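You operate a simulated robot arm through the tools that you are given. There is no shell and no other tool. Be economical: measure what you need, move in short steps, check, and stop when the job is done.

You are at the controls of a simulated two-armed robot. One attempt, no reset.

JOB
Pick up the red thermometer with one hand, pass it to the other hand and put it on the shelf of the long bench.

Only the result counts: the job must be done as asked and must still hold three seconds after the hand-in. Knocking over, shifting, dropping, spilling or breaking anything else fails it.

ROBOT AND FRAMES
Two 7-joint arms with two-finger parallel grippers on one trunk, on a base that drives. Base frame: it is fixed to the floor where the robot stands at the start and does not move with it; the origin is under the middle of the robot, x ahead of it, y to its left, z up. Units: mm, degrees, N and s.
The left shoulder is at the start at [70, 134, 1176], the right one opposite. With the tool pointing down near the work surface each hand reaches from about 100 to 640 mm from the robot's upright axis, wherever it stands, measured 20 degrees to its own side. Places, roughly: shelf of the long bench [-4000, 1900, 200]. Payload 1.57 kg a hand.
Tool frame (each hand has its own): the origin (TCP) lies between the finger pads and is the grasp point; the fingertips stand 30 mm ahead of it; z points along the fingers, y is the line along which they close. Largest opening 80 mm; finger width 17, thickness 12; the body of the gripper, 40 by 82 mm, starts 80 mm behind the TCP.
Orientation is that of the tool frame in the base frame, as a unit quaternion [w, x, y, z]. With the fingers straight down and closing along the base's y, the tool's x points along the base's -x, its y along +y and its z along -z.

CONTROLS
- The arms move only by the tool send_rows. It takes "left_targets", "right_targets" or both (then of equal length, played together; a hand with none holds still); each is a list that holds one entry, the list of rows, each a list of 7 numbers: the shift along the base's x, y, z in mm, then the turn, a rotation vector about the base's x, y, z in degrees, then the closure in counts, from 0 (fully open) to 255 (shut). In form: [[[dx, dy, dz, rx, ry, rz, grip], ...]]. A call has 1 to 20 rows; each row is the pose to reach, as a shift and turn from the pose commanded when the call began. Each row takes 0.2 s and may step no farther than 50 mm and 8.6 degrees from the row before; otherwise, or with a gripper value out of range, the whole call is refused. A pose out of reach is approached as far as the arm can. The call stops where the force on the tool passes 40 N (or 10 N more than at its start, if that is more) or the arm is blocked; 0.2 s more then pass. The fingers move at their own pace (about 153 mm/s each) and stop on an object; they squeeze with about 23 N. The grip force told is the motor's: it shows also when the fingers shut on nothing. Time passes only in rows, and 0.2 s behind the last, so rows that repeat a pose let the fingers close. It gives the time, the measured TCP pose, the force on the tool (base axes), the opening and the grip force at its end, in the units of the frame above (readings bear some noise), with the torque about the TCP (base axes, N m) and any sound that the robot's microphone picked up.
- Cameras (640 x 400 px; columns grow to the right, rows downward): "scene" is now at [138.1, 1, 1402.1]; the picture's right is [0.04, -1.00, 0.00], its down [-0.61, -0.02, -0.80] and it looks along [0.80, 0.03, -0.61] (base axes); focal length 260 px, centre (320, 200). "left" rides on the left gripper at [72, 7, -122] in its tool frame; the picture's right is [-0.09, 1.00, 0.00], its down [-0.84, -0.08, -0.54] and it looks along [-0.54, -0.05, 0.84] (tool axes); focal length 238 px, centre (320, 200). "right" rides on the right gripper at [72, -7, -122] in its tool frame; the picture's right is [0.09, 1.00, 0.00], its down [-0.84, 0.08, -0.54] and it looks along [-0.54, 0.05, 0.84] (tool axes); focal length 238 px, centre (320, 200).
- snapshot(camera): a new picture of that camera. No time passes.
- raise_lower(by): slides the trunk up (or, below 0, down) by that many mm; the arms and the scene camera ride with it, the base frame stays. It gives what a move gives, with no picture.
- drive_base(legs): drives the robot by 1 to 6 legs, each [ahead, left, turn to the left] in mm, mm and degrees, along the robot's own axes; the way and the turn of a leg run together, so that a leg with both is an arc; at most 1500 mm and 180 degrees a leg. The arms and the cameras ride along, it lands a little off, and it stops where it bumps. It gives what a move gives.
- pan_tilt(pan, tilt): turns the head with the scene camera to pan (to the left, within 86 degrees either way) and tilt (down, from -29 to 69), counted from straight ahead of the robot. It gives what a move gives.
- point_at(camera, pixels): there is no depth. For up to 12 entries [column, row, z] of the newest picture of that camera ("zoom" is the newest enlarged one), the place [x, y] in the base frame at which the ray of that pixel passes the height z, good to about 2 mm. No time passes.
- close_up(camera, box): a new picture of the part [left, top, right, bottom] of that camera's present view, enlarged. No time passes.
- hand_in(): hands the job in; it is judged then, once.

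Go step by step. Measure first, check grasps and placings, and put right what went wrong. The budget is 80 turns and 58 pictures, counting those below and the enlarged ones. Unless the task says otherwise, let go and move clear before handing in, and close with one line.

The tools are called after ">>>" by a JSON object that holds its "fn" and its "kwargs". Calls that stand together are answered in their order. send_rows: Moves the arms, as the interface text tells. Its arguments: {"type":"object","properties":{"left_targets":{"type":"array","items":{"type":"array","items":{"type":"array","items":{"type":"number"}}}},"right_targets":{"type":"array","items":{"type":"array","items":{"type":"array","items":{"type":"number"}}}}},"required":[]} The other tools are called the same way: raise_lower (by) slides the trunk up or down; drive_base (legs) drives the base; pan_tilt (pan, tilt) turns the head that bears the scene camera; snapshot (camera) takes a picture; point_at (camera, pixels) gives the place at which the rays of pixels pass given heights; close_up (camera, box) takes an enlarged picture of a part of a camera's view; hand_in () hands the job in.

At the start:

```text
t: 0.0
left_ee_pos: [368.7, 199.8, 1186.1]
left_tool_rot: [0.001, 0.0, 1.0, 0.001]
left_contact_force: [1.2, -1.3, 0.5]
left_moment: [0.02, 0.0, 0.02]
left_opening: 80.3
left_gripper_force: 0.2
right_ee_pos: [429.3, -135.2, 1174.5]
right_tool_rot: [0.0, 0.0, 1.0, 0.0]
right_contact_force: [-0.4, 0.6, -0.2]
right_moment: [0.01, 0.0, -0.03]
right_opening: 80.2
right_gripper_force: 0.1
trunk travel left (down, up): [-750.0, 190.0]
robot x, y, heading: [2.3, -1.5, 0.1]
head pan, tilt: [2.2, 37.3]
```

scene: 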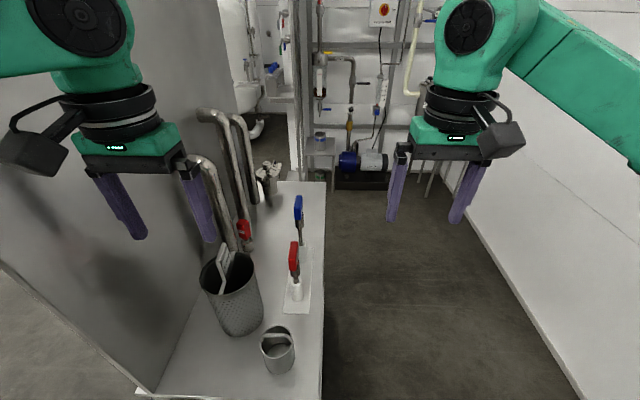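
right: 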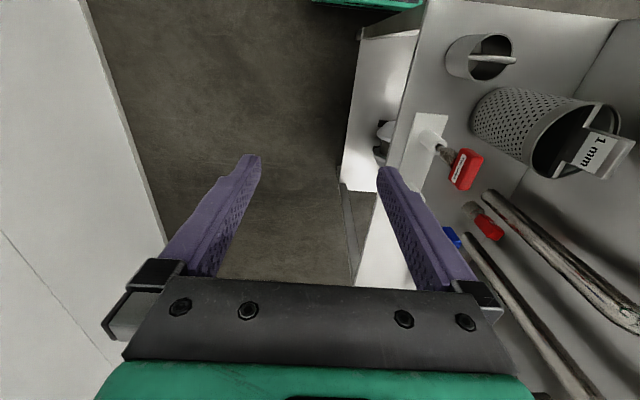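
left: 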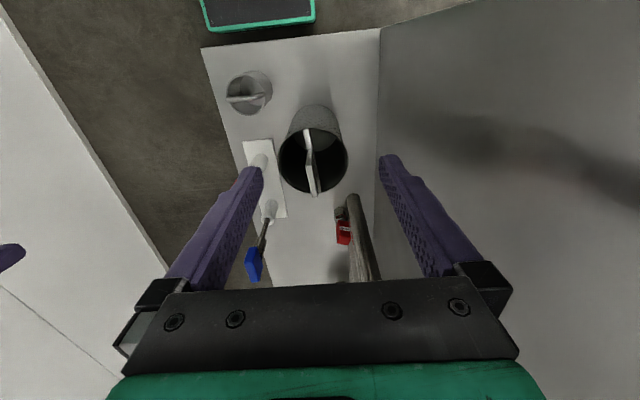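

The scene shows a red-headed item at about (294,258), a blue one at (298,210) and a second red thing at (243,230). I'll enlarge to tell which is the thermometer.

>>> {"fn": "close_up", "kwargs": {"camera": "scene", "box": [190, 160, 350, 380]}}

>>> {"fn": "close_up", "kwargs": {"camera": "right", "box": [340, 0, 640, 280]}}

>>> {"fn": "close_up", "kwargs": {"camera": "left", "box": [200, 40, 400, 290]}}

```text
1.82 times, centred on (270, 270) of scene
```

zoom: 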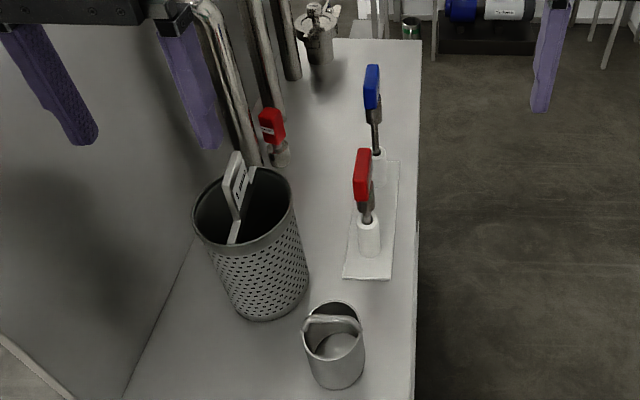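

```text
1.43 times, centred on (490, 140) of right
```

zoom: 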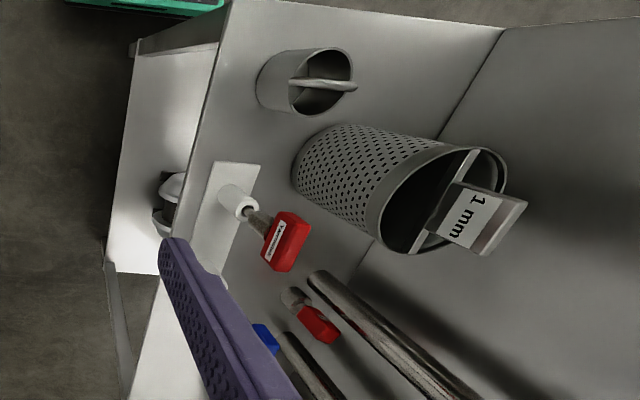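

```text
1.60 times, centred on (300, 165) of left
```

zoom: 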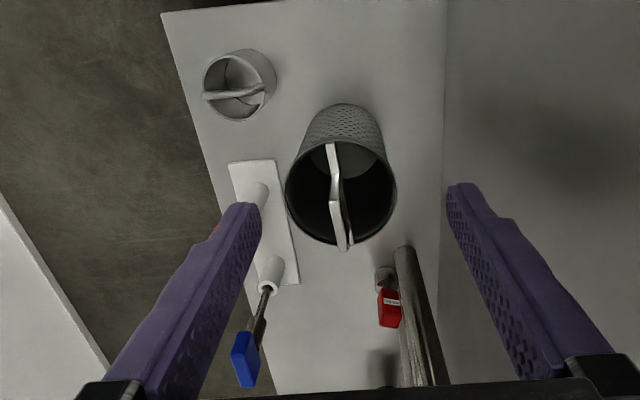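

The red head in the holder bears a label around (465,165) in the right view. I'll read it and the other red piece's label.

>>> {"fn": "close_up", "kwargs": {"camera": "right", "box": [430, 130, 510, 180]}}

>>> {"fn": "close_up", "kwargs": {"camera": "right", "box": [440, 190, 520, 240]}}

>>> {"fn": "close_up", "kwargs": {"camera": "scene", "box": [225, 180, 345, 320]}}

```text
8.00 times, centred on (470, 155) of right
```

zoom: 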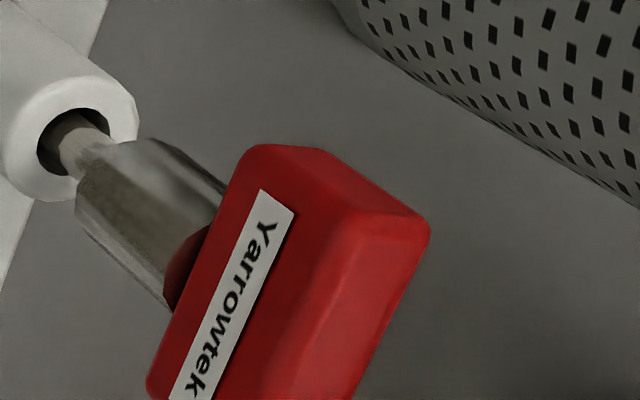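

```text
8.00 times, centred on (480, 215) of right
```

zoom: 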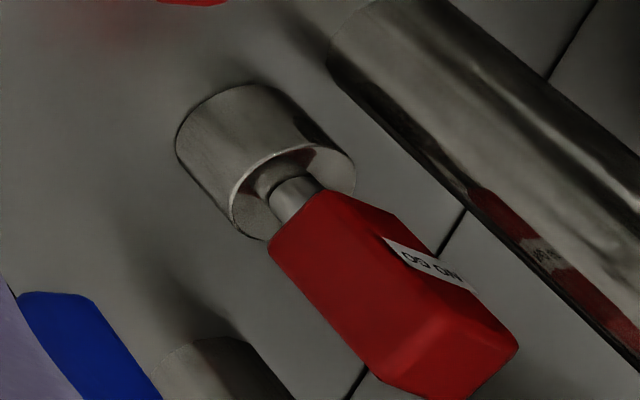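

```text
2.86 times, centred on (285, 250) of scene
```

zoom: 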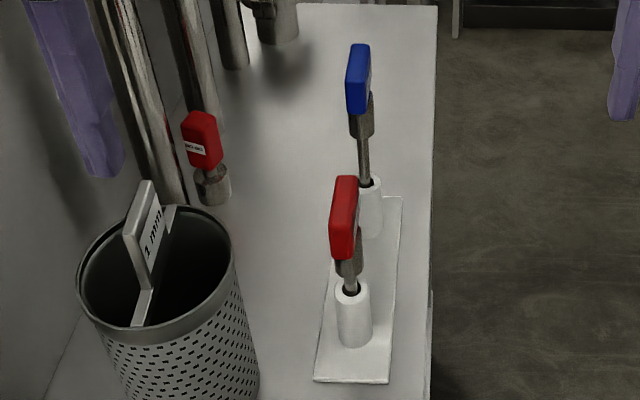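

The red-headed item in the white holder sleeve is a probe thermometer; the other red one sits on a metal fitting by the pipes. I'll triangulate the sleeve mouth, head top and head bottom from two cameras.

>>> {"fn": "point_at", "kwargs": {"camera": "scene", "pixels": [[296, 281.5, 900], [296, 281.5, 930], [296, 281.5, 960], [293, 269, 930], [293, 269, 960], [293, 269, 990], [294, 243, 960], [294, 243, 1000], [294, 243, 1040], [283, 313, 860], [310, 313, 860], [318, 380, 856]]}}

>>> {"fn": "point_at", "kwargs": {"camera": "right", "pixels": [[440, 147.5, 900], [440, 147.5, 930], [440, 147.5, 960], [454, 174, 960], [454, 174, 990], [460.5, 148.5, 960], [460.5, 148.5, 990], [475, 152, 1000], [483, 157, 1000], [475, 152, 1040], [483, 157, 1040], [467, 188, 1040]]}}

>>> {"fn": "close_up", "kwargs": {"camera": "right", "box": [370, 90, 530, 210]}}

```text
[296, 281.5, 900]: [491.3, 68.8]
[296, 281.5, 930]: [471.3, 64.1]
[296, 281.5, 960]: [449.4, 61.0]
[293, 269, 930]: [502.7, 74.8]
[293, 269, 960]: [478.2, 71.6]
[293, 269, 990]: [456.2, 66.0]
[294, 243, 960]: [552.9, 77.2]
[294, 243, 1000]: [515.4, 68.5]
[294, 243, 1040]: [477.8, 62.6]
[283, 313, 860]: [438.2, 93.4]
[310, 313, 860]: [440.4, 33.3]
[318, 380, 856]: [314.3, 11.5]
```

```text
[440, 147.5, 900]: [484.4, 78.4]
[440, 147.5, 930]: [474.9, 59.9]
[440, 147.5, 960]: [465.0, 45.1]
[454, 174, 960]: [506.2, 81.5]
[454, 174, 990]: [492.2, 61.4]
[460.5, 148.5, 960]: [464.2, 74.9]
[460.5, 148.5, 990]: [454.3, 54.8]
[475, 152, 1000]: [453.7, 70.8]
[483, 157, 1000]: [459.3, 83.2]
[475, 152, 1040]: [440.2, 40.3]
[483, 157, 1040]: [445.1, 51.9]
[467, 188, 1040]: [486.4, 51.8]
```

```text
3.33 times, centred on (450, 150) of right
```

zoom: 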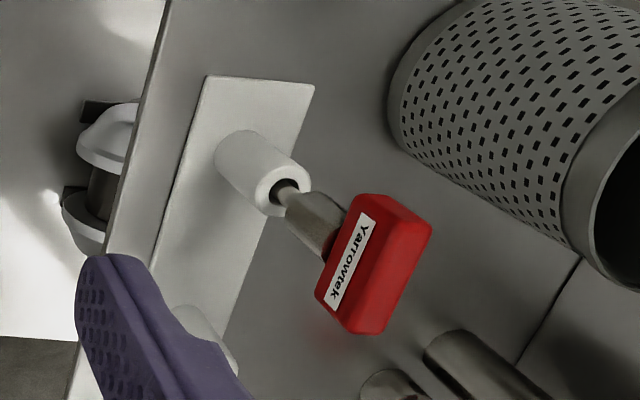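

The sleeve mouth is near [476,65,922] and the head spans roughly x 452–492, y 55–73, z 988–1020. I'll bring the left hand above it, half closed, and measure again.

>>> {"fn": "send_rows", "kwargs": {"left_targets": [[[27, -34, 0, 0, 0, 0, 60], [54, -68, 0, 0, 0, 0, 112], [81, -102, 0, 0, 0, 0, 112], [107, -136, 0, 0, 0, 0, 112], [107, -136, -40, 0, 0, 0, 112], [107, -136, -66, 0, 0, 0, 112]]]}}

>>> {"fn": "snapshot", "kwargs": {"camera": "left"}}

>>> {"fn": "snapshot", "kwargs": {"camera": "scene"}}

>>> {"fn": "close_up", "kwargs": {"camera": "right", "box": [370, 90, 530, 210]}}

```text
t: 1.6
left_ee_pos: [419.7, 90.3, 1132.5]
left_tool_rot: [0.023, -0.012, 1.0, 0.006]
left_contact_force: [-0.2, -0.2, 0.2]
left_moment: [0.0, 0.02, 0.01]
left_opening: 45.0
left_gripper_force: 0.1
left hand out of reach, approached as far as the arm can: row 3, 4, 5, 6
right_ee_pos: [393.0, -130.5, 1184.1]
right_tool_rot: [0.013, -0.014, 1.0, 0.007]
right_contact_force: [0.5, 0.4, -0.3]
right_moment: [0.0, 0.0, 0.01]
right_opening: 80.2
right_gripper_force: 0.1
trunk travel left (down, up): [-750.0, 190.0]
robot x, y, heading: [-11.6, 7.9, 1.8]
head pan, tilt: [2.2, 37.3]
stopped in row 6 (left hand): the arm was blocked; the commanded pose is now the measured one
```

```text
47 pictures are left
```

left: 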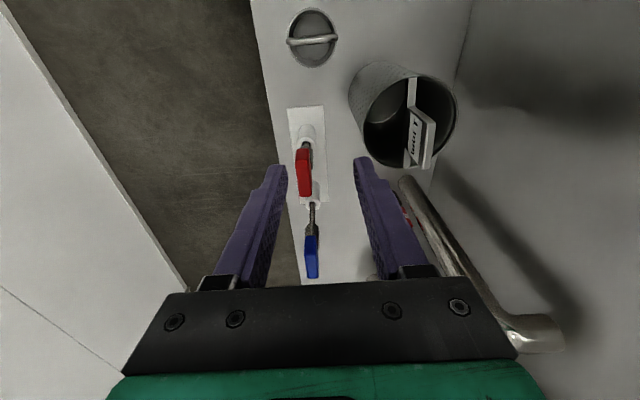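

```text
46 pictures are left
```

scene: 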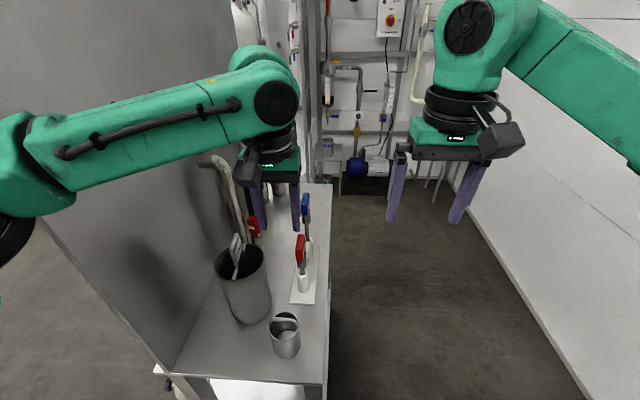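

```text
3.33 times, centred on (450, 150) of right
```

zoom: 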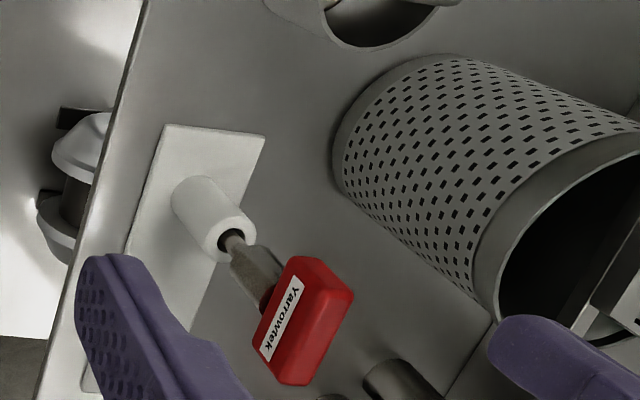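

The left elbow met the panel on the left and nudged the base by ~14 mm; nothing on the bench moved. I'll withdraw the left hand and instead pick with the right hand.

>>> {"fn": "send_rows", "kwargs": {"left_targets": [[[0, 0, 40, 0, 0, 0, 112], [-15, 30, 54, 0, 0, 0, 112], [-30, 60, 54, 0, 0, 0, 60], [-45, 90, 54, 0, 0, 0, 0], [-60, 110, 54, 0, 0, 0, 0]]]}}

>>> {"fn": "snapshot", "kwargs": {"camera": "scene"}}

```text
t: 2.8
left_ee_pos: [385.8, 207.2, 1175.2]
left_tool_rot: [0.011, -0.011, 1.0, 0.001]
left_contact_force: [0.3, 0.0, 0.4]
left_moment: [0.02, 0.02, 0.0]
left_opening: 80.1
left_gripper_force: 0.2
left hand out of reach, approached as far as the arm can: row 1
right_ee_pos: [418.9, -123.5, 1178.1]
right_tool_rot: [0.003, -0.01, 1.0, 0.003]
right_contact_force: [0.9, 0.0, 0.1]
right_moment: [0.03, 0.03, 0.01]
right_opening: 79.9
right_gripper_force: 0.0
trunk travel left (down, up): [-750.0, 190.0]
robot x, y, heading: [-2.3, 5.6, 1.3]
head pan, tilt: [2.2, 37.3]
```

```text
44 pictures are left
```

scene: 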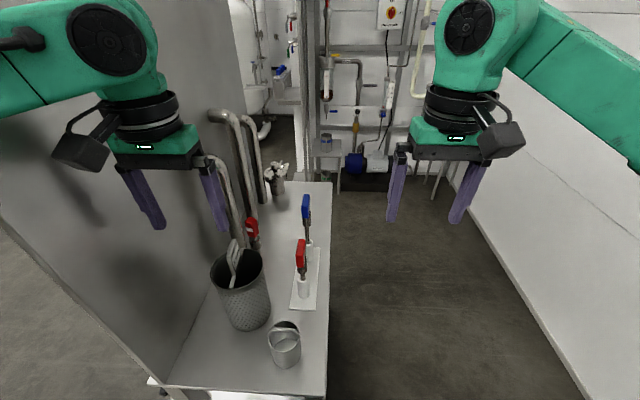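

The base has sprung nearly back and nothing is displaced. I'll raise the trunk for reach and shift the robot to the right, away from the panel.

>>> {"fn": "raise_lower", "kwargs": {"by": 130}}

>>> {"fn": "drive_base", "kwargs": {"legs": [[0, -90, 0]]}}

>>> {"fn": "snapshot", "kwargs": {"camera": "scene"}}

>>> {"fn": "snapshot", "kwargs": {"camera": "right"}}

```text
t: 4.4
left_ee_pos: [384.2, 206.3, 1306.1]
left_tool_rot: [0.011, -0.009, 1.0, 0.001]
left_contact_force: [0.0, -0.4, 0.2]
left_moment: [0.0, 0.01, -0.01]
left_opening: 79.9
left_gripper_force: 0.1
right_ee_pos: [418.7, -124.4, 1307.4]
right_tool_rot: [0.004, -0.01, 1.0, 0.002]
right_contact_force: [-0.7, -0.5, 0.3]
right_moment: [-0.01, -0.02, 0.01]
right_opening: 80.0
right_gripper_force: 0.0
trunk travel left (down, up): [-880.0, 60.0]
robot x, y, heading: [-3.0, 7.0, 1.5]
head pan, tilt: [2.2, 37.3]
```

```text
t: 5.5
left_ee_pos: [397.5, 132.4, 1298.6]
left_tool_rot: [0.004, -0.011, 1.0, -0.004]
left_contact_force: [1.2, 0.8, 0.3]
left_moment: [-0.05, 0.01, -0.01]
left_opening: 79.7
left_gripper_force: 0.1
right_ee_pos: [429.3, -199.2, 1303.7]
right_tool_rot: [-0.001, -0.011, 1.0, -0.004]
right_contact_force: [0.9, 0.2, 0.9]
right_moment: [-0.08, 0.02, -0.01]
right_opening: 79.8
right_gripper_force: 0.1
trunk travel left (down, up): [-880.0, 60.0]
robot x, y, heading: [-4.4, -82.3, 1.3]
head pan, tilt: [2.2, 37.3]
```

```text
43 pictures are left
```

scene: 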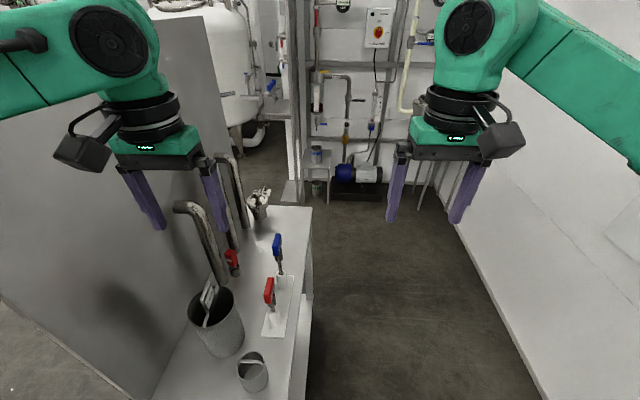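

```text
42 pictures are left
```

right: 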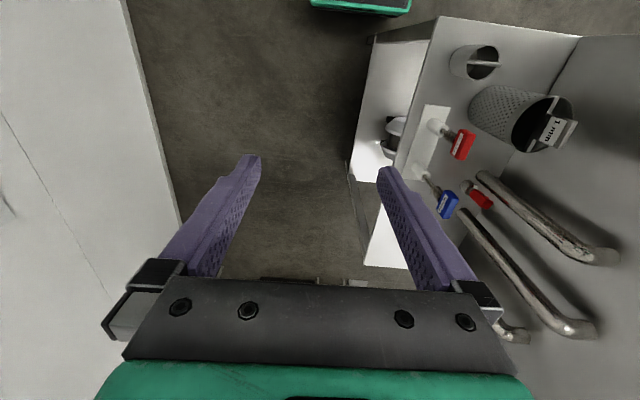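

Moving the left hand back out of the way while the right hand travels to above the red head near [480,64].

>>> {"fn": "send_rows", "kwargs": {"left_targets": [[[-30, 10, 0, 0, 0, 0, 0], [-60, 20, 0, 0, 0, 0, 0], [-90, 30, 0, 0, 0, 0, 0], [-120, 40, 0, 0, 0, 0, 0], [-120, 40, 0, 0, 0, 0, 0], [-120, 40, 0, 0, 0, 0, 0], [-120, 40, 0, 0, 0, 0, 0]]], "right_targets": [[[0, 0, -35, 0, 0, 0, 60], [8, 40, -70, 0, 0, 0, 112], [16, 80, -90, 0, 0, 0, 112], [24, 120, -100, 0, 0, 0, 112], [32, 165, -110, 0, 0, 0, 112], [40, 210, -120, 0, 0, 0, 112], [48, 255, -130, 0, 0, 0, 112]]]}}

>>> {"fn": "snapshot", "kwargs": {"camera": "scene"}}

>>> {"fn": "snapshot", "kwargs": {"camera": "right"}}

```text
refused: row 2 steps farther than a row can; nothing moved
```

```text
41 pictures are left
```

scene: 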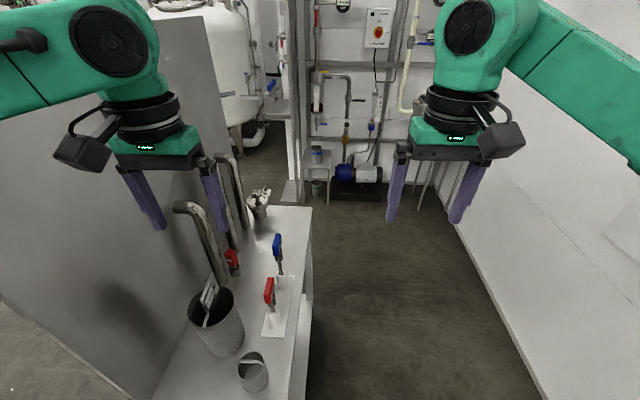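

```text
40 pictures are left
```

right: 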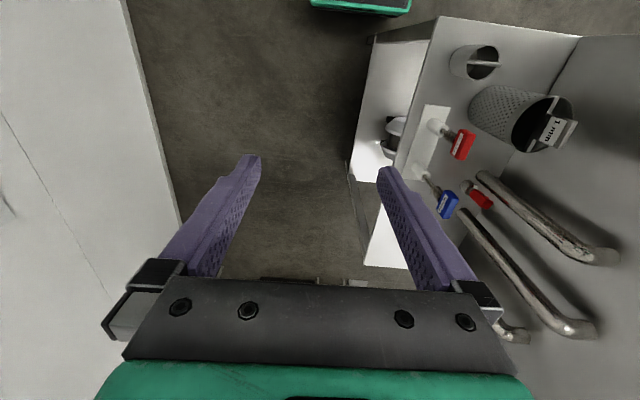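

The step limit refused that; I'll resend with shorter steps.

>>> {"fn": "send_rows", "kwargs": {"left_targets": [[[-30, 10, 0, 0, 0, 0, 0], [-60, 20, 0, 0, 0, 0, 0], [-90, 30, 0, 0, 0, 0, 0], [-120, 40, 0, 0, 0, 0, 0], [-120, 40, 0, 0, 0, 0, 0], [-120, 40, 0, 0, 0, 0, 0], [-120, 40, 0, 0, 0, 0, 0], [-120, 40, 0, 0, 0, 0, 0]]], "right_targets": [[[0, 0, -40, 0, 0, 0, 60], [0, 10, -80, 0, 0, 0, 112], [0, 50, -95, 0, 0, 0, 112], [10, 93, -105, 0, 0, 0, 112], [20, 135, -115, 0, 0, 0, 112], [30, 175, -125, 0, 0, 0, 112], [40, 215, -130, 0, 0, 0, 112], [48, 255, -130, 0, 0, 0, 112]]]}}

>>> {"fn": "snapshot", "kwargs": {"camera": "scene"}}

>>> {"fn": "snapshot", "kwargs": {"camera": "right"}}

```text
t: 7.3
left_ee_pos: [274.1, 167.1, 1299.9]
left_tool_rot: [0.005, -0.009, 1.0, -0.002]
left_contact_force: [-1.8, -0.9, -0.1]
left_moment: [-0.04, -0.02, -0.03]
left_opening: 79.6
left_gripper_force: 0.1
right_ee_pos: [475.1, 51.0, 1174.0]
right_tool_rot: [0.001, -0.011, 1.0, -0.001]
right_contact_force: [0.0, 0.7, -0.3]
right_moment: [-0.03, 0.03, -0.01]
right_opening: 44.9
right_gripper_force: 0.0
trunk travel left (down, up): [-880.0, 60.0]
robot x, y, heading: [-3.5, -81.5, 1.2]
head pan, tilt: [2.2, 37.3]
```

```text
39 pictures are left
```

scene: 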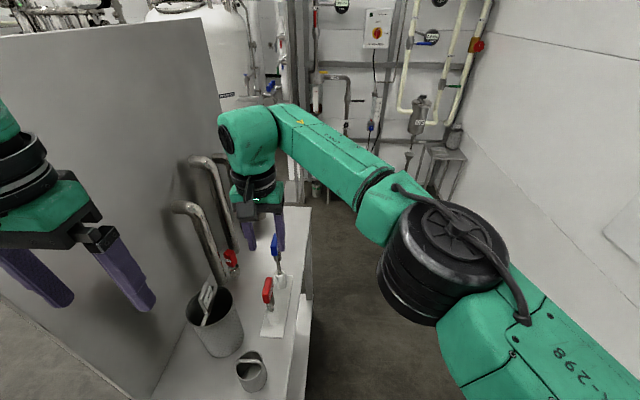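

```text
38 pictures are left
```

right: 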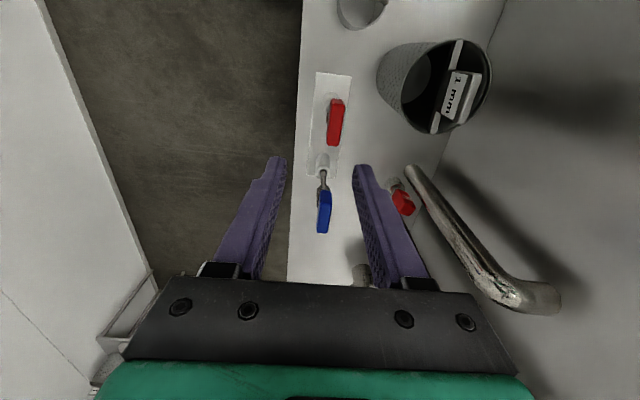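

Both hands are well placed; the red head shows at (336,121) in the right view. I'll enlarge it for precise measurement.

>>> {"fn": "close_up", "kwargs": {"camera": "right", "box": [296, 70, 392, 130]}}

>>> {"fn": "close_up", "kwargs": {"camera": "scene", "box": [220, 230, 316, 340]}}

```text
6.67 times, centred on (344, 100) of right
```

zoom: 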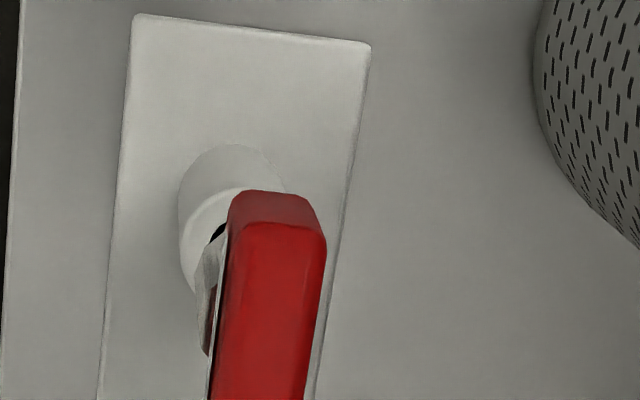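

```text
3.64 times, centred on (268, 285) of scene
```

zoom: 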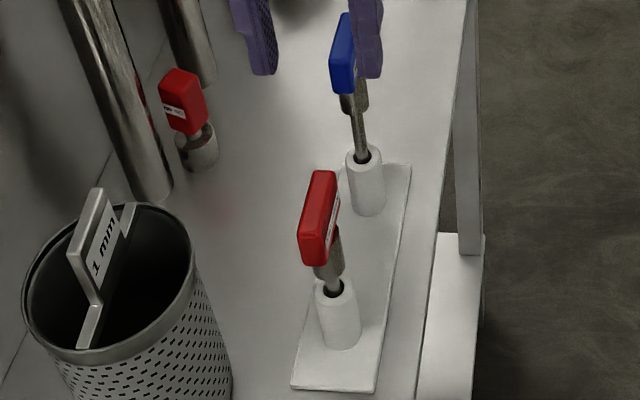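

>>> {"fn": "point_at", "kwargs": {"camera": "right", "pixels": [[330.5, 104, 1015], [344.7, 104, 1015], [330.5, 104, 1030], [344.7, 104, 1030], [327.2, 130, 1015], [341.7, 130, 1015], [327.2, 130, 1030], [341.7, 130, 1030], [328, 146, 1015], [341, 146, 1015], [328, 146, 1030], [341, 146, 1030]]}}

>>> {"fn": "point_at", "kwargs": {"camera": "scene", "pixels": [[271.3, 309.7, 915], [271.3, 309.7, 925], [266.6, 302.3, 980], [266.6, 302.3, 990], [269.4, 277, 1010], [269.4, 277, 1020], [269.4, 277, 1030], [266.6, 295, 1010], [266.6, 295, 1020], [266.6, 295, 1030]]}}

```text
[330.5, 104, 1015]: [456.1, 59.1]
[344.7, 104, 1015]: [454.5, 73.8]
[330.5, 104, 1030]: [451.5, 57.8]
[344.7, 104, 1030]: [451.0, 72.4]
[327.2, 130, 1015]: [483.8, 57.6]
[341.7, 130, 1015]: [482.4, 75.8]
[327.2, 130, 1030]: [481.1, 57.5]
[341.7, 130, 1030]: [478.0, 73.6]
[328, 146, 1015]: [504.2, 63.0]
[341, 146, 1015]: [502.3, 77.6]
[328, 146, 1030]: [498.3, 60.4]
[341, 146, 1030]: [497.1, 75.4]
```

```text
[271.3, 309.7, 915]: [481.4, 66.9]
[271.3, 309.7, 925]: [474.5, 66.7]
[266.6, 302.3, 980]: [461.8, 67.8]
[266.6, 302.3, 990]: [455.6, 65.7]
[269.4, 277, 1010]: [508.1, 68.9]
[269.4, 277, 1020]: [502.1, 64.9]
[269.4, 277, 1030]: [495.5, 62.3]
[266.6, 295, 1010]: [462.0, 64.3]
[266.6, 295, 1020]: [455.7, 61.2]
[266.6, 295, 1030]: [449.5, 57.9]
```

The head measures x≈453–500, y≈58–74, z≈988–1022. I'll descend to just above it, aligned at x 488, y 66, and check.

>>> {"fn": "send_rows", "kwargs": {"right_targets": [[[12, 14, 0, 0, 0, 0, 112], [12, 14, -40, 0, 0, 0, 112], [12, 14, -80, 0, 0, 0, 112], [12, 14, -110, 0, 0, 0, 112], [12, 14, -110, 0, 0, 0, 112]]]}}

>>> {"fn": "snapshot", "kwargs": {"camera": "right"}}

>>> {"fn": "close_up", "kwargs": {"camera": "scene", "box": [220, 190, 316, 340]}}

```text
t: 8.5
left_ee_pos: [274.3, 163.2, 1301.5]
left_tool_rot: [0.006, -0.01, 1.0, 0.0]
left_contact_force: [-1.0, 0.2, -0.1]
left_moment: [0.0, -0.01, 0.0]
left_opening: 80.1
left_gripper_force: 0.1
right_ee_pos: [485.6, 57.7, 1064.9]
right_tool_rot: [0.0, -0.01, 1.0, 0.001]
right_contact_force: [-0.1, -0.3, -0.8]
right_moment: [0.0, -0.04, 0.03]
right_opening: 44.9
right_gripper_force: 0.1
right hand out of reach, approached as far as the arm can: row 1, 2, 3, 4, 5
trunk travel left (down, up): [-880.0, 60.0]
robot x, y, heading: [-2.2, -82.0, 1.1]
head pan, tilt: [2.2, 37.3]
```

```text
35 pictures are left
```

right: 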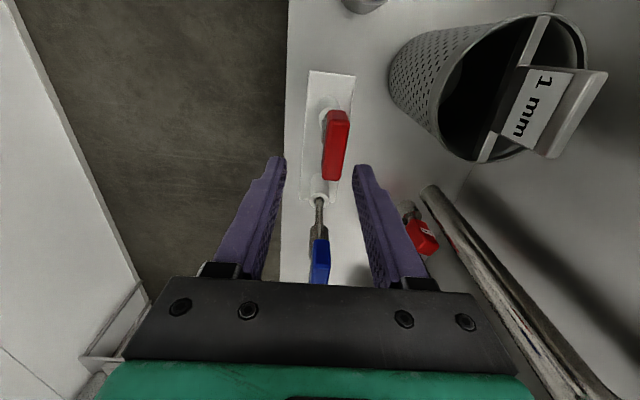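

```text
2.67 times, centred on (268, 265) of scene
```

zoom: 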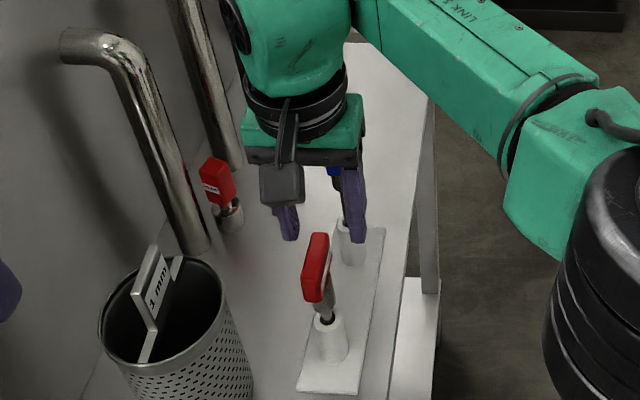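

Tips sit about 8 mm right of the head (finger midpoint column 320 vs head ~337), and the arm is at its reach limit. I'll drive the base 20 mm ahead and 10 mm left to gain reach.

>>> {"fn": "drive_base", "kwargs": {"legs": [[20, 10, 0]]}}

>>> {"fn": "send_rows", "kwargs": {"right_targets": [[[-18, 0, 0, 0, 0, 0, 112], [-18, 0, 0, 0, 0, 0, 112]]]}}

>>> {"fn": "close_up", "kwargs": {"camera": "right", "box": [256, 90, 400, 190]}}

```text
t: 9.3
left_ee_pos: [289.4, 170.1, 1304.1]
left_tool_rot: [0.008, -0.009, 1.0, 0.0]
left_contact_force: [-0.5, 0.0, -0.2]
left_moment: [0.05, -0.06, 0.0]
left_opening: 79.9
left_gripper_force: 0.1
right_ee_pos: [501.0, 66.4, 1067.5]
right_tool_rot: [0.004, -0.011, 1.0, 0.001]
right_contact_force: [-0.3, 0.3, 0.3]
right_moment: [0.03, -0.04, 0.01]
right_opening: 45.1
right_gripper_force: 0.1
trunk travel left (down, up): [-880.0, 60.0]
robot x, y, heading: [18.2, -68.6, 1.4]
head pan, tilt: [2.2, 37.3]
```

```text
t: 9.9
left_ee_pos: [291.8, 173.1, 1301.6]
left_tool_rot: [0.006, -0.01, 1.0, -0.001]
left_contact_force: [-0.1, 0.0, 0.3]
left_moment: [0.02, -0.02, 0.03]
left_opening: 80.3
left_gripper_force: 0.1
right_ee_pos: [484.5, 67.7, 1066.2]
right_tool_rot: [0.002, -0.01, 1.0, 0.002]
right_contact_force: [-0.2, -0.2, 0.2]
right_moment: [0.0, 0.0, 0.02]
right_opening: 44.6
right_gripper_force: 0.0
trunk travel left (down, up): [-880.0, 60.0]
robot x, y, heading: [15.2, -70.9, 1.3]
head pan, tilt: [2.2, 37.3]
```

```text
4.00 times, centred on (328, 140) of right
```

zoom: 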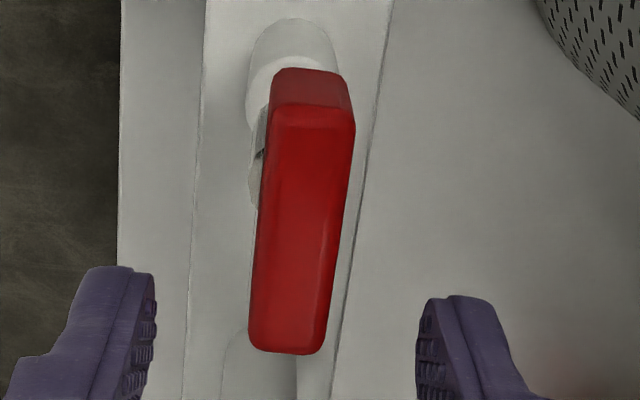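

The fingers are centred on the head (mid 286 vs head 288 in the enlargement). I'll go down to TCP z≈1009 and close.

>>> {"fn": "send_rows", "kwargs": {"right_targets": [[[3, 0, -30, 0, 0, 0, 112], [3, 0, -57, 0, 0, 0, 112], [3, 0, -57, 0, 0, 0, 112], [3, 0, -57, 0, 0, 0, 200], [3, 0, -57, 0, 0, 0, 255], [3, 0, -57, 0, 0, 0, 255], [3, 0, -57, 0, 0, 0, 255]]]}}

>>> {"fn": "close_up", "kwargs": {"camera": "right", "box": [240, 80, 400, 200]}}

```text
t: 11.5
left_ee_pos: [295.5, 173.1, 1300.0]
left_tool_rot: [0.006, -0.01, 1.0, -0.001]
left_contact_force: [0.0, 1.2, 0.1]
left_moment: [-0.01, -0.01, -0.04]
left_opening: 79.5
left_gripper_force: 0.1
right_ee_pos: [490.1, 68.7, 1008.5]
right_tool_rot: [0.001, -0.01, 1.0, 0.001]
right_contact_force: [-0.3, 0.7, 0.5]
right_moment: [-0.01, 0.07, 0.01]
right_opening: 20.3
right_gripper_force: 23.0
trunk travel left (down, up): [-880.0, 60.0]
robot x, y, heading: [14.8, -70.9, 1.1]
head pan, tilt: [2.2, 37.3]
```

```text
3.33 times, centred on (320, 140) of right
```

zoom: 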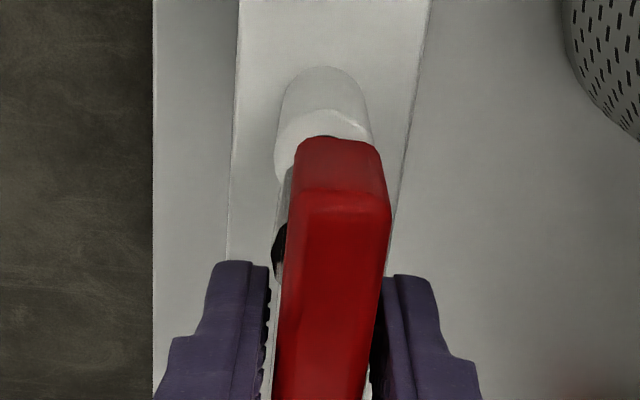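

Gripped at 20.3 mm with 23 N. I'll lift straight up 160 mm to draw the probe out of the sleeve.

>>> {"fn": "send_rows", "kwargs": {"right_targets": [[[0, 0, 20, 0, 0, 0, 255], [0, 0, 40, 0, 0, 0, 255], [0, 0, 65, 0, 0, 0, 255], [0, 0, 90, 0, 0, 0, 255], [0, 0, 115, 0, 0, 0, 255], [0, 0, 140, 0, 0, 0, 255], [0, 0, 160, 0, 0, 0, 255]]]}}

>>> {"fn": "snapshot", "kwargs": {"camera": "scene"}}

```text
t: 13.1
left_ee_pos: [295.2, 172.6, 1301.5]
left_tool_rot: [0.005, -0.01, 1.0, -0.001]
left_contact_force: [-0.3, -0.6, 0.7]
left_moment: [0.01, 0.0, 0.01]
left_opening: 79.8
left_gripper_force: 0.0
right_ee_pos: [489.1, 67.4, 1167.9]
right_tool_rot: [0.001, -0.012, 1.0, 0.0]
right_contact_force: [-0.1, -0.2, -0.6]
right_moment: [0.05, 0.01, -0.02]
right_opening: 20.5
right_gripper_force: 22.7
trunk travel left (down, up): [-880.0, 60.0]
robot x, y, heading: [15.3, -74.2, 1.2]
head pan, tilt: [2.2, 37.3]
```

```text
31 pictures are left
```

scene: 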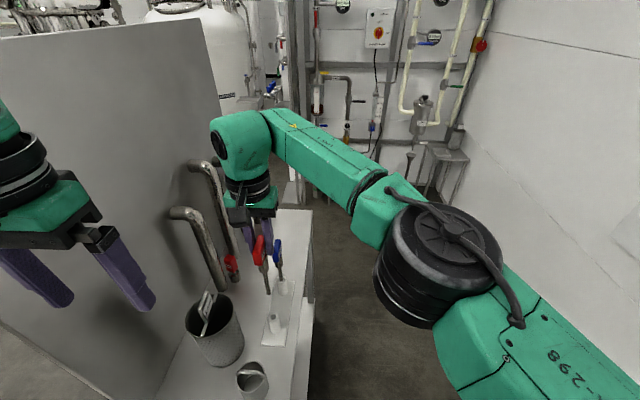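

The red head is up; I'll check that the probe is free of the sleeve.

>>> {"fn": "close_up", "kwargs": {"camera": "scene", "box": [220, 190, 316, 350]}}

```text
2.50 times, centred on (268, 270) of scene
```

zoom: 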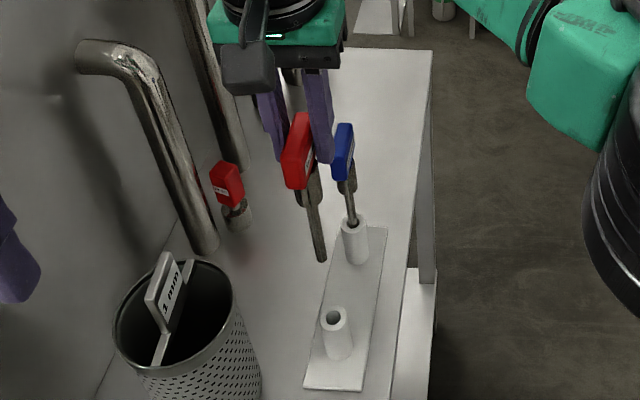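

The probe is fully out. I'll bring the right hand to the robot's midline, clear of the bench, then back off from the bench.

>>> {"fn": "send_rows", "kwargs": {"right_targets": [[[0, -40, 20, 0, 0, 0, 255], [0, -80, 20, 0, 0, 0, 255], [-20, -120, 20, 0, 0, 0, 255], [-40, -150, 20, 0, 0, 0, 255], [-70, -170, 20, 0, 0, 0, 255]]]}}

>>> {"fn": "pan_tilt", "kwargs": {"pan": 86, "tilt": 20}}

>>> {"fn": "snapshot", "kwargs": {"camera": "scene"}}

>>> {"fn": "pan_tilt", "kwargs": {"pan": -86, "tilt": 20}}

>>> {"fn": "snapshot", "kwargs": {"camera": "scene"}}

```text
t: 14.3
left_ee_pos: [293.6, 171.9, 1302.3]
left_tool_rot: [0.004, -0.009, 1.0, -0.001]
left_contact_force: [-0.1, -0.5, 0.0]
left_moment: [0.05, -0.03, 0.01]
left_opening: 80.4
left_gripper_force: 0.0
right_ee_pos: [417.7, -105.2, 1187.5]
right_tool_rot: [0.001, -0.01, 1.0, 0.001]
right_contact_force: [0.3, 0.3, -1.0]
right_moment: [-0.01, -0.02, 0.03]
right_opening: 20.4
right_gripper_force: 23.6
trunk travel left (down, up): [-880.0, 60.0]
robot x, y, heading: [11.7, -71.5, 1.1]
head pan, tilt: [2.2, 37.3]
```

```text
t: 15.8
left_ee_pos: [294.2, 172.1, 1301.8]
left_tool_rot: [0.005, -0.01, 1.0, -0.002]
left_contact_force: [0.2, -0.1, -0.2]
left_moment: [0.01, 0.01, -0.06]
left_opening: 80.1
left_gripper_force: 0.1
right_ee_pos: [418.3, -102.6, 1189.0]
right_tool_rot: [0.0, -0.011, 1.0, 0.001]
right_contact_force: [-0.2, -1.1, -1.0]
right_moment: [0.01, -0.01, 0.01]
right_opening: 20.3
right_gripper_force: 23.0
trunk travel left (down, up): [-880.0, 60.0]
robot x, y, heading: [14.3, -71.0, 1.3]
head pan, tilt: [85.9, 20.0]
```

```text
29 pictures are left
```

scene: 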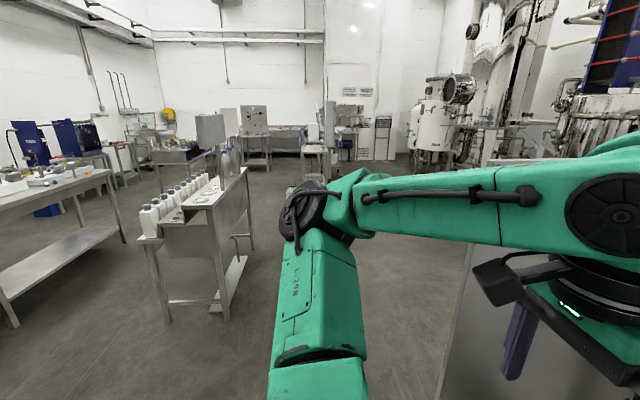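

```text
t: 18.4
left_ee_pos: [295.0, 172.8, 1301.1]
left_tool_rot: [0.005, -0.009, 1.0, -0.001]
left_contact_force: [-0.3, 0.1, -0.6]
left_moment: [-0.01, 0.0, -0.01]
left_opening: 80.0
left_gripper_force: 0.1
right_ee_pos: [417.4, -102.4, 1188.8]
right_tool_rot: [0.001, -0.011, 1.0, 0.001]
right_contact_force: [-0.6, 0.9, -0.4]
right_moment: [-0.01, -0.01, -0.01]
right_opening: 20.4
right_gripper_force: 22.6
trunk travel left (down, up): [-880.0, 60.0]
robot x, y, heading: [21.4, -71.2, 1.3]
head pan, tilt: [-85.9, 20.0]
```

```text
28 pictures are left
```

scene: 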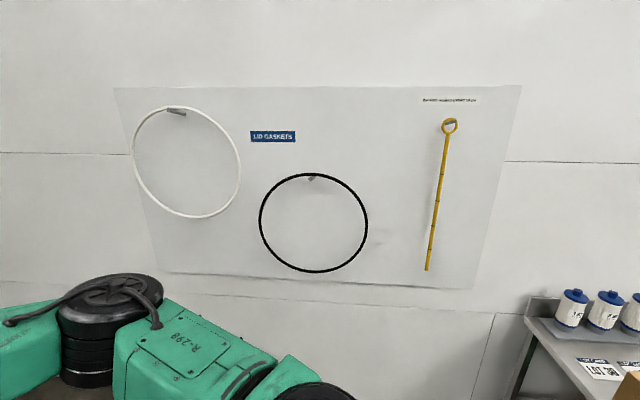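

The hall opens to the left; a bench with a lower shelf is seen at the far left of the first picture around (60,260), roughly [-2300,2000,200]. I'll back off 450 mm, turn left 90° in the open space, and look.

>>> {"fn": "drive_base", "kwargs": {"legs": [[-450, 0, 0], [0, 0, 90]]}}

>>> {"fn": "pan_tilt", "kwargs": {"pan": 60, "tilt": 20}}

>>> {"fn": "snapshot", "kwargs": {"camera": "scene"}}

```text
t: 25.0
left_ee_pos: [-674.5, 198.9, 1301.9]
left_tool_rot: [-0.005, 0.714, -0.7, -0.004]
left_contact_force: [1.0, 0.0, -0.5]
left_moment: [0.01, 0.0, -0.01]
left_opening: 79.8
left_gripper_force: 0.0
right_ee_pos: [-399.6, 322.5, 1188.4]
right_tool_rot: [0.0, 0.714, -0.7, -0.002]
right_contact_force: [0.2, 0.2, -1.7]
right_moment: [0.02, -0.02, 0.02]
right_opening: 20.3
right_gripper_force: 22.7
trunk travel left (down, up): [-880.0, 60.0]
robot x, y, heading: [-431.8, -77.2, 91.4]
head pan, tilt: [-85.9, 20.0]
```

```text
t: 27.3
left_ee_pos: [-676.0, 198.8, 1301.5]
left_tool_rot: [-0.004, 0.714, -0.701, -0.003]
left_contact_force: [-0.3, 0.3, 0.4]
left_moment: [-0.03, -0.03, 0.01]
left_opening: 80.0
left_gripper_force: 0.0
right_ee_pos: [-400.2, 323.5, 1188.0]
right_tool_rot: [0.0, 0.714, -0.7, -0.001]
right_contact_force: [0.4, -0.6, -1.2]
right_moment: [0.02, -0.03, 0.01]
right_opening: 19.9
right_gripper_force: 23.2
trunk travel left (down, up): [-880.0, 60.0]
robot x, y, heading: [-429.4, -82.3, 91.3]
head pan, tilt: [60.0, 20.0]
```

```text
27 pictures are left
```

scene: 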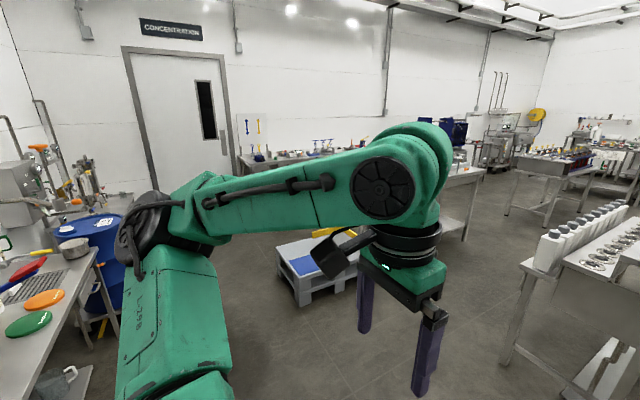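

A long bench stands along the far wall, with its right end near (470,200) and a pallet at (310,265) on the floor. I'll measure and enlarge.

>>> {"fn": "point_at", "kwargs": {"camera": "scene", "pixels": [[484, 170, 880], [241, 165, 880], [445, 215, 200], [468, 240, 0], [300, 305, 0], [275, 250, 140], [335, 290, 0], [355, 285, 140], [95, 250, 880], [510, 365, 0], [528, 262, 880]]}}

>>> {"fn": "close_up", "kwargs": {"camera": "scene", "box": [220, 100, 500, 310]}}

```text
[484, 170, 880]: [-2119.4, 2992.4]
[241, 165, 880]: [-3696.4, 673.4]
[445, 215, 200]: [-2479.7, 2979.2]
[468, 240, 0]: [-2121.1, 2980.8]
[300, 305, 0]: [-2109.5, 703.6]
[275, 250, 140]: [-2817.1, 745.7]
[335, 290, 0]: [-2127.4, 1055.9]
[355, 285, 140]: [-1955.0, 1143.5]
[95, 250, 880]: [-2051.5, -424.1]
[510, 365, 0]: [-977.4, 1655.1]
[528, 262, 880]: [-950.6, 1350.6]
```

```text
1.90 times, centred on (360, 205) of scene
```

zoom: 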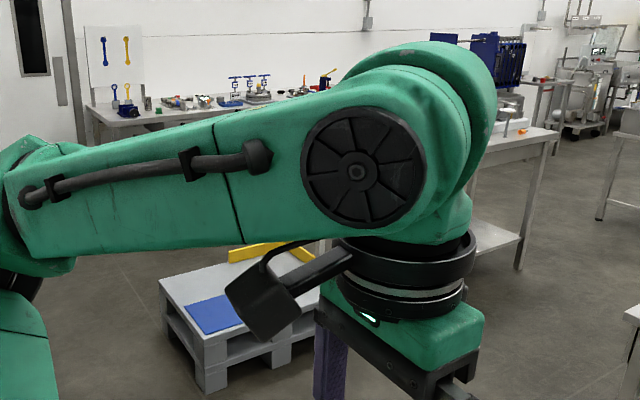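

The long bench runs along the far wall (front edge x≈-3700, from y≈670 on), matching the given shelf place [-4000,1900]. Before driving there I'll do the handover in this open spot: right hand to the midline, left hand turned to point rightwards with its fingers closing along the robot's ahead direction.

>>> {"fn": "send_rows", "kwargs": {"left_targets": [[[0, 35, -20, 0, 0, 0, 0], [0, 70, -40, 0, 0, 0, 0], [0, 105, -60, 0, 0, 0, 0], [0, 140, -80, 0, 0, 0, 0], [0, 140, -84, 4.73, -4.51, -4.62, 0], [0, 140, -88, 9.45, -9.03, -9.24, 0], [0, 140, -92, 14.18, -13.54, -13.86, 0], [0, 140, -96, 18.91, -18.05, -18.48, 0], [0, 140, -100, 23.63, -22.57, -23.1, 0], [0, 140, -104, 28.36, -27.08, -27.72, 0], [0, 140, -108, 33.09, -31.59, -32.34, 0], [0, 140, -112, 37.81, -36.11, -36.96, 0], [0, 140, -116, 42.54, -40.62, -41.58, 0], [0, 140, -120, 47.27, -45.13, -46.2, 0], [0, 140, -124, 51.99, -49.65, -50.82, 0], [0, 140, -128, 56.72, -54.16, -55.44, 0], [0, 140, -132, 61.45, -58.67, -60.06, 0], [0, 140, -136, 66.17, -63.19, -64.68, 0], [0, 140, -140, 70.9, -67.7, -69.3, 0]]], "right_targets": [[[-10, 18, -10, 0, 0, 0, 255], [-20, 36, -20, 0, 0, 0, 255], [-30, 54, -30, 0, 0, 0, 255], [-39, 72, -38, 0, 0, 0, 255], [-39, 72, -38, 0, 0, 0, 255], [-39, 72, -38, 0, 0, 0, 255], [-39, 72, -38, 0, 0, 0, 255], [-39, 72, -38, 0, 0, 0, 255], [-39, 72, -38, 0, 0, 0, 255], [-39, 72, -38, 0, 0, 0, 255], [-39, 72, -38, 0, 0, 0, 255], [-39, 72, -38, 0, 0, 0, 255], [-39, 72, -38, 0, 0, 0, 255], [-39, 72, -38, 0, 0, 0, 255], [-39, 72, -38, 0, 0, 0, 255], [-39, 72, -38, 0, 0, 0, 255], [-39, 72, -38, 0, 0, 0, 255], [-39, 72, -38, 0, 0, 0, 255], [-39, 72, -38, 0, 0, 0, 255]]]}}

>>> {"fn": "pan_tilt", "kwargs": {"pan": 5, "tilt": 40}}

>>> {"fn": "snapshot", "kwargs": {"camera": "scene"}}

>>> {"fn": "snapshot", "kwargs": {"camera": "left"}}

```text
t: 31.3
left_ee_pos: [-675.3, 338.8, 1160.7]
left_tool_rot: [0.712, -0.005, 0.703, 0.008]
left_contact_force: [0.8, -0.3, 0.5]
left_moment: [-0.01, -0.03, -0.01]
left_opening: 80.1
left_gripper_force: 0.0
right_ee_pos: [-439.5, 395.3, 1148.5]
right_tool_rot: [0.001, 0.715, -0.699, 0.0]
right_contact_force: [0.2, 0.1, -0.4]
right_moment: [0.01, 0.0, 0.0]
right_opening: 20.4
right_gripper_force: 23.3
trunk travel left (down, up): [-880.0, 60.0]
robot x, y, heading: [-430.7, -73.2, 91.0]
head pan, tilt: [60.0, 20.0]
```

```text
t: 32.5
left_ee_pos: [-676.2, 337.6, 1160.8]
left_tool_rot: [0.711, -0.007, 0.703, 0.009]
left_contact_force: [-0.4, -0.4, 0.5]
left_moment: [0.0, 0.0, -0.01]
left_opening: 80.4
left_gripper_force: 0.0
right_ee_pos: [-439.7, 395.2, 1150.8]
right_tool_rot: [0.0, 0.714, -0.7, -0.002]
right_contact_force: [-0.6, -0.3, -0.7]
right_moment: [0.03, 0.01, -0.01]
right_opening: 20.0
right_gripper_force: 23.0
trunk travel left (down, up): [-880.0, 60.0]
robot x, y, heading: [-432.3, -80.0, 91.3]
head pan, tilt: [5.0, 40.0]
```

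```text
25 pictures are left
```

scene: 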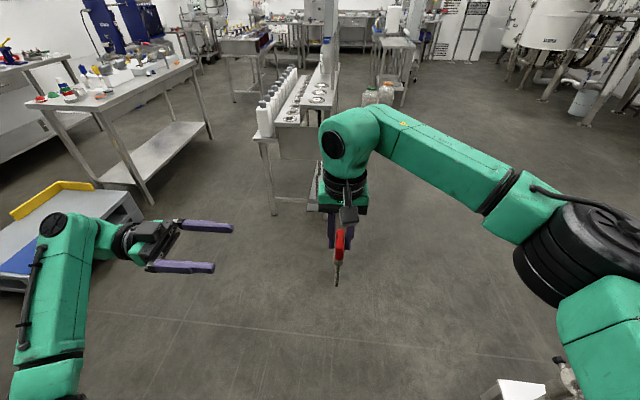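

```text
24 pictures are left
```

left: 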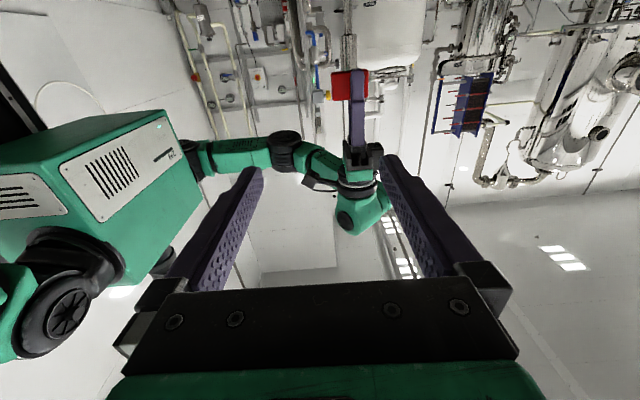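

Both hands are in position. The left must shift +44 in y and −15 in z to line up with the head centre (≈[-440,382,1146]); I'll approach half the way and check.

>>> {"fn": "send_rows", "kwargs": {"left_targets": [[[10, 22, -8, 0, 0, 0, 0], [30, 44, -15, 0, 0, 0, 0], [60, 44, -15, 0, 0, 0, 0], [90, 44, -15, 0, 0, 0, 0], [120, 44, -15, 0, 0, 0, 0], [140, 44, -15, 0, 0, 0, 0]]]}}

>>> {"fn": "snapshot", "kwargs": {"camera": "left"}}

>>> {"fn": "close_up", "kwargs": {"camera": "scene", "box": [230, 180, 390, 300]}}

```text
t: 33.9
left_ee_pos: [-534.8, 382.2, 1147.2]
left_tool_rot: [0.711, -0.006, 0.703, 0.009]
left_contact_force: [0.5, 0.5, -1.2]
left_moment: [0.01, 0.03, 0.02]
left_opening: 79.9
left_gripper_force: 0.1
right_ee_pos: [-438.6, 393.6, 1150.1]
right_tool_rot: [0.0, 0.715, -0.7, -0.001]
right_contact_force: [-0.4, 0.4, 0.1]
right_moment: [0.03, 0.0, 0.0]
right_opening: 20.3
right_gripper_force: 23.1
trunk travel left (down, up): [-880.0, 60.0]
robot x, y, heading: [-431.1, -74.5, 91.2]
head pan, tilt: [5.0, 40.0]
```

```text
23 pictures are left
```

left: 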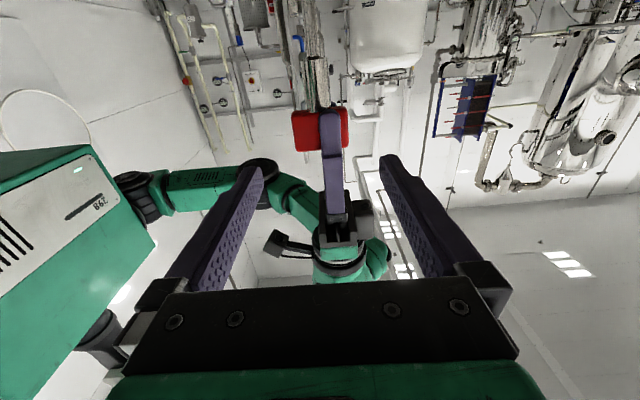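

```text
3.33 times, centred on (310, 240) of scene
```

zoom: 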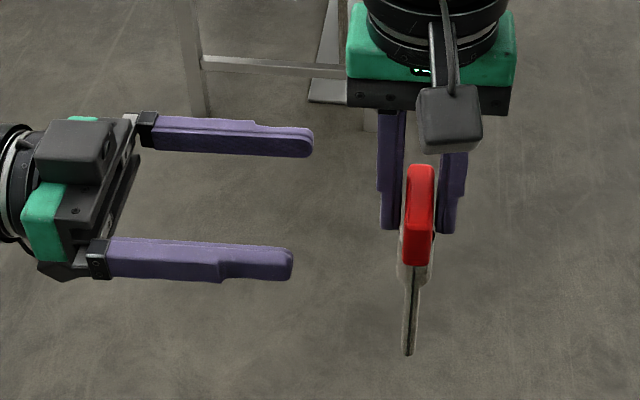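

Columns align (head 292–348, finger midpoint 322); the head appears ~8 mm lower than the fingers' line, so I'll lower by 7 and move in 75 mm, then close with both hands holding.

>>> {"fn": "send_rows", "kwargs": {"left_targets": [[[15, 0, -7, 0, 0, 0, 0], [35, 0, -7, 0, 0, 0, 0], [55, 0, -7, 0, 0, 0, 0], [75, 0, -7, 0, 0, 0, 0], [75, 0, -7, 0, 0, 0, 0]]]}}

>>> {"fn": "close_up", "kwargs": {"camera": "scene", "box": [270, 190, 390, 290]}}

>>> {"fn": "close_up", "kwargs": {"camera": "left", "box": [220, 80, 420, 220]}}

```text
t: 35.1
left_ee_pos: [-461.2, 382.1, 1138.9]
left_tool_rot: [0.711, -0.006, 0.703, 0.009]
left_contact_force: [0.1, 0.3, -0.7]
left_moment: [-0.03, 0.01, -0.02]
left_opening: 80.0
left_gripper_force: 0.1
right_ee_pos: [-439.6, 393.7, 1149.6]
right_tool_rot: [0.0, 0.714, -0.7, -0.001]
right_contact_force: [0.1, 0.5, -2.1]
right_moment: [0.03, -0.03, -0.04]
right_opening: 20.3
right_gripper_force: 22.4
trunk travel left (down, up): [-880.0, 60.0]
robot x, y, heading: [-431.2, -80.6, 91.4]
head pan, tilt: [5.0, 40.0]
```

```text
4.00 times, centred on (330, 240) of scene
```

zoom: 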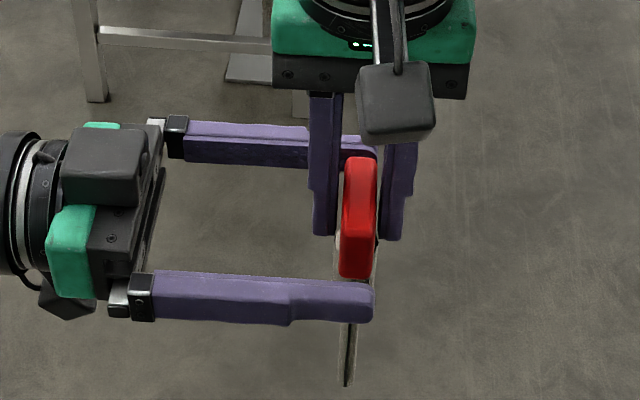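

```text
2.86 times, centred on (320, 150) of left
```

zoom: 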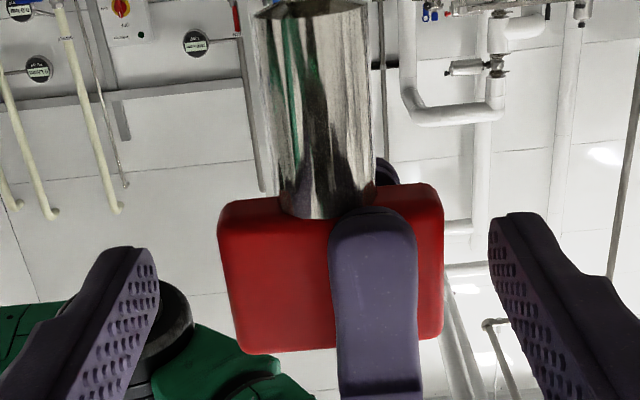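

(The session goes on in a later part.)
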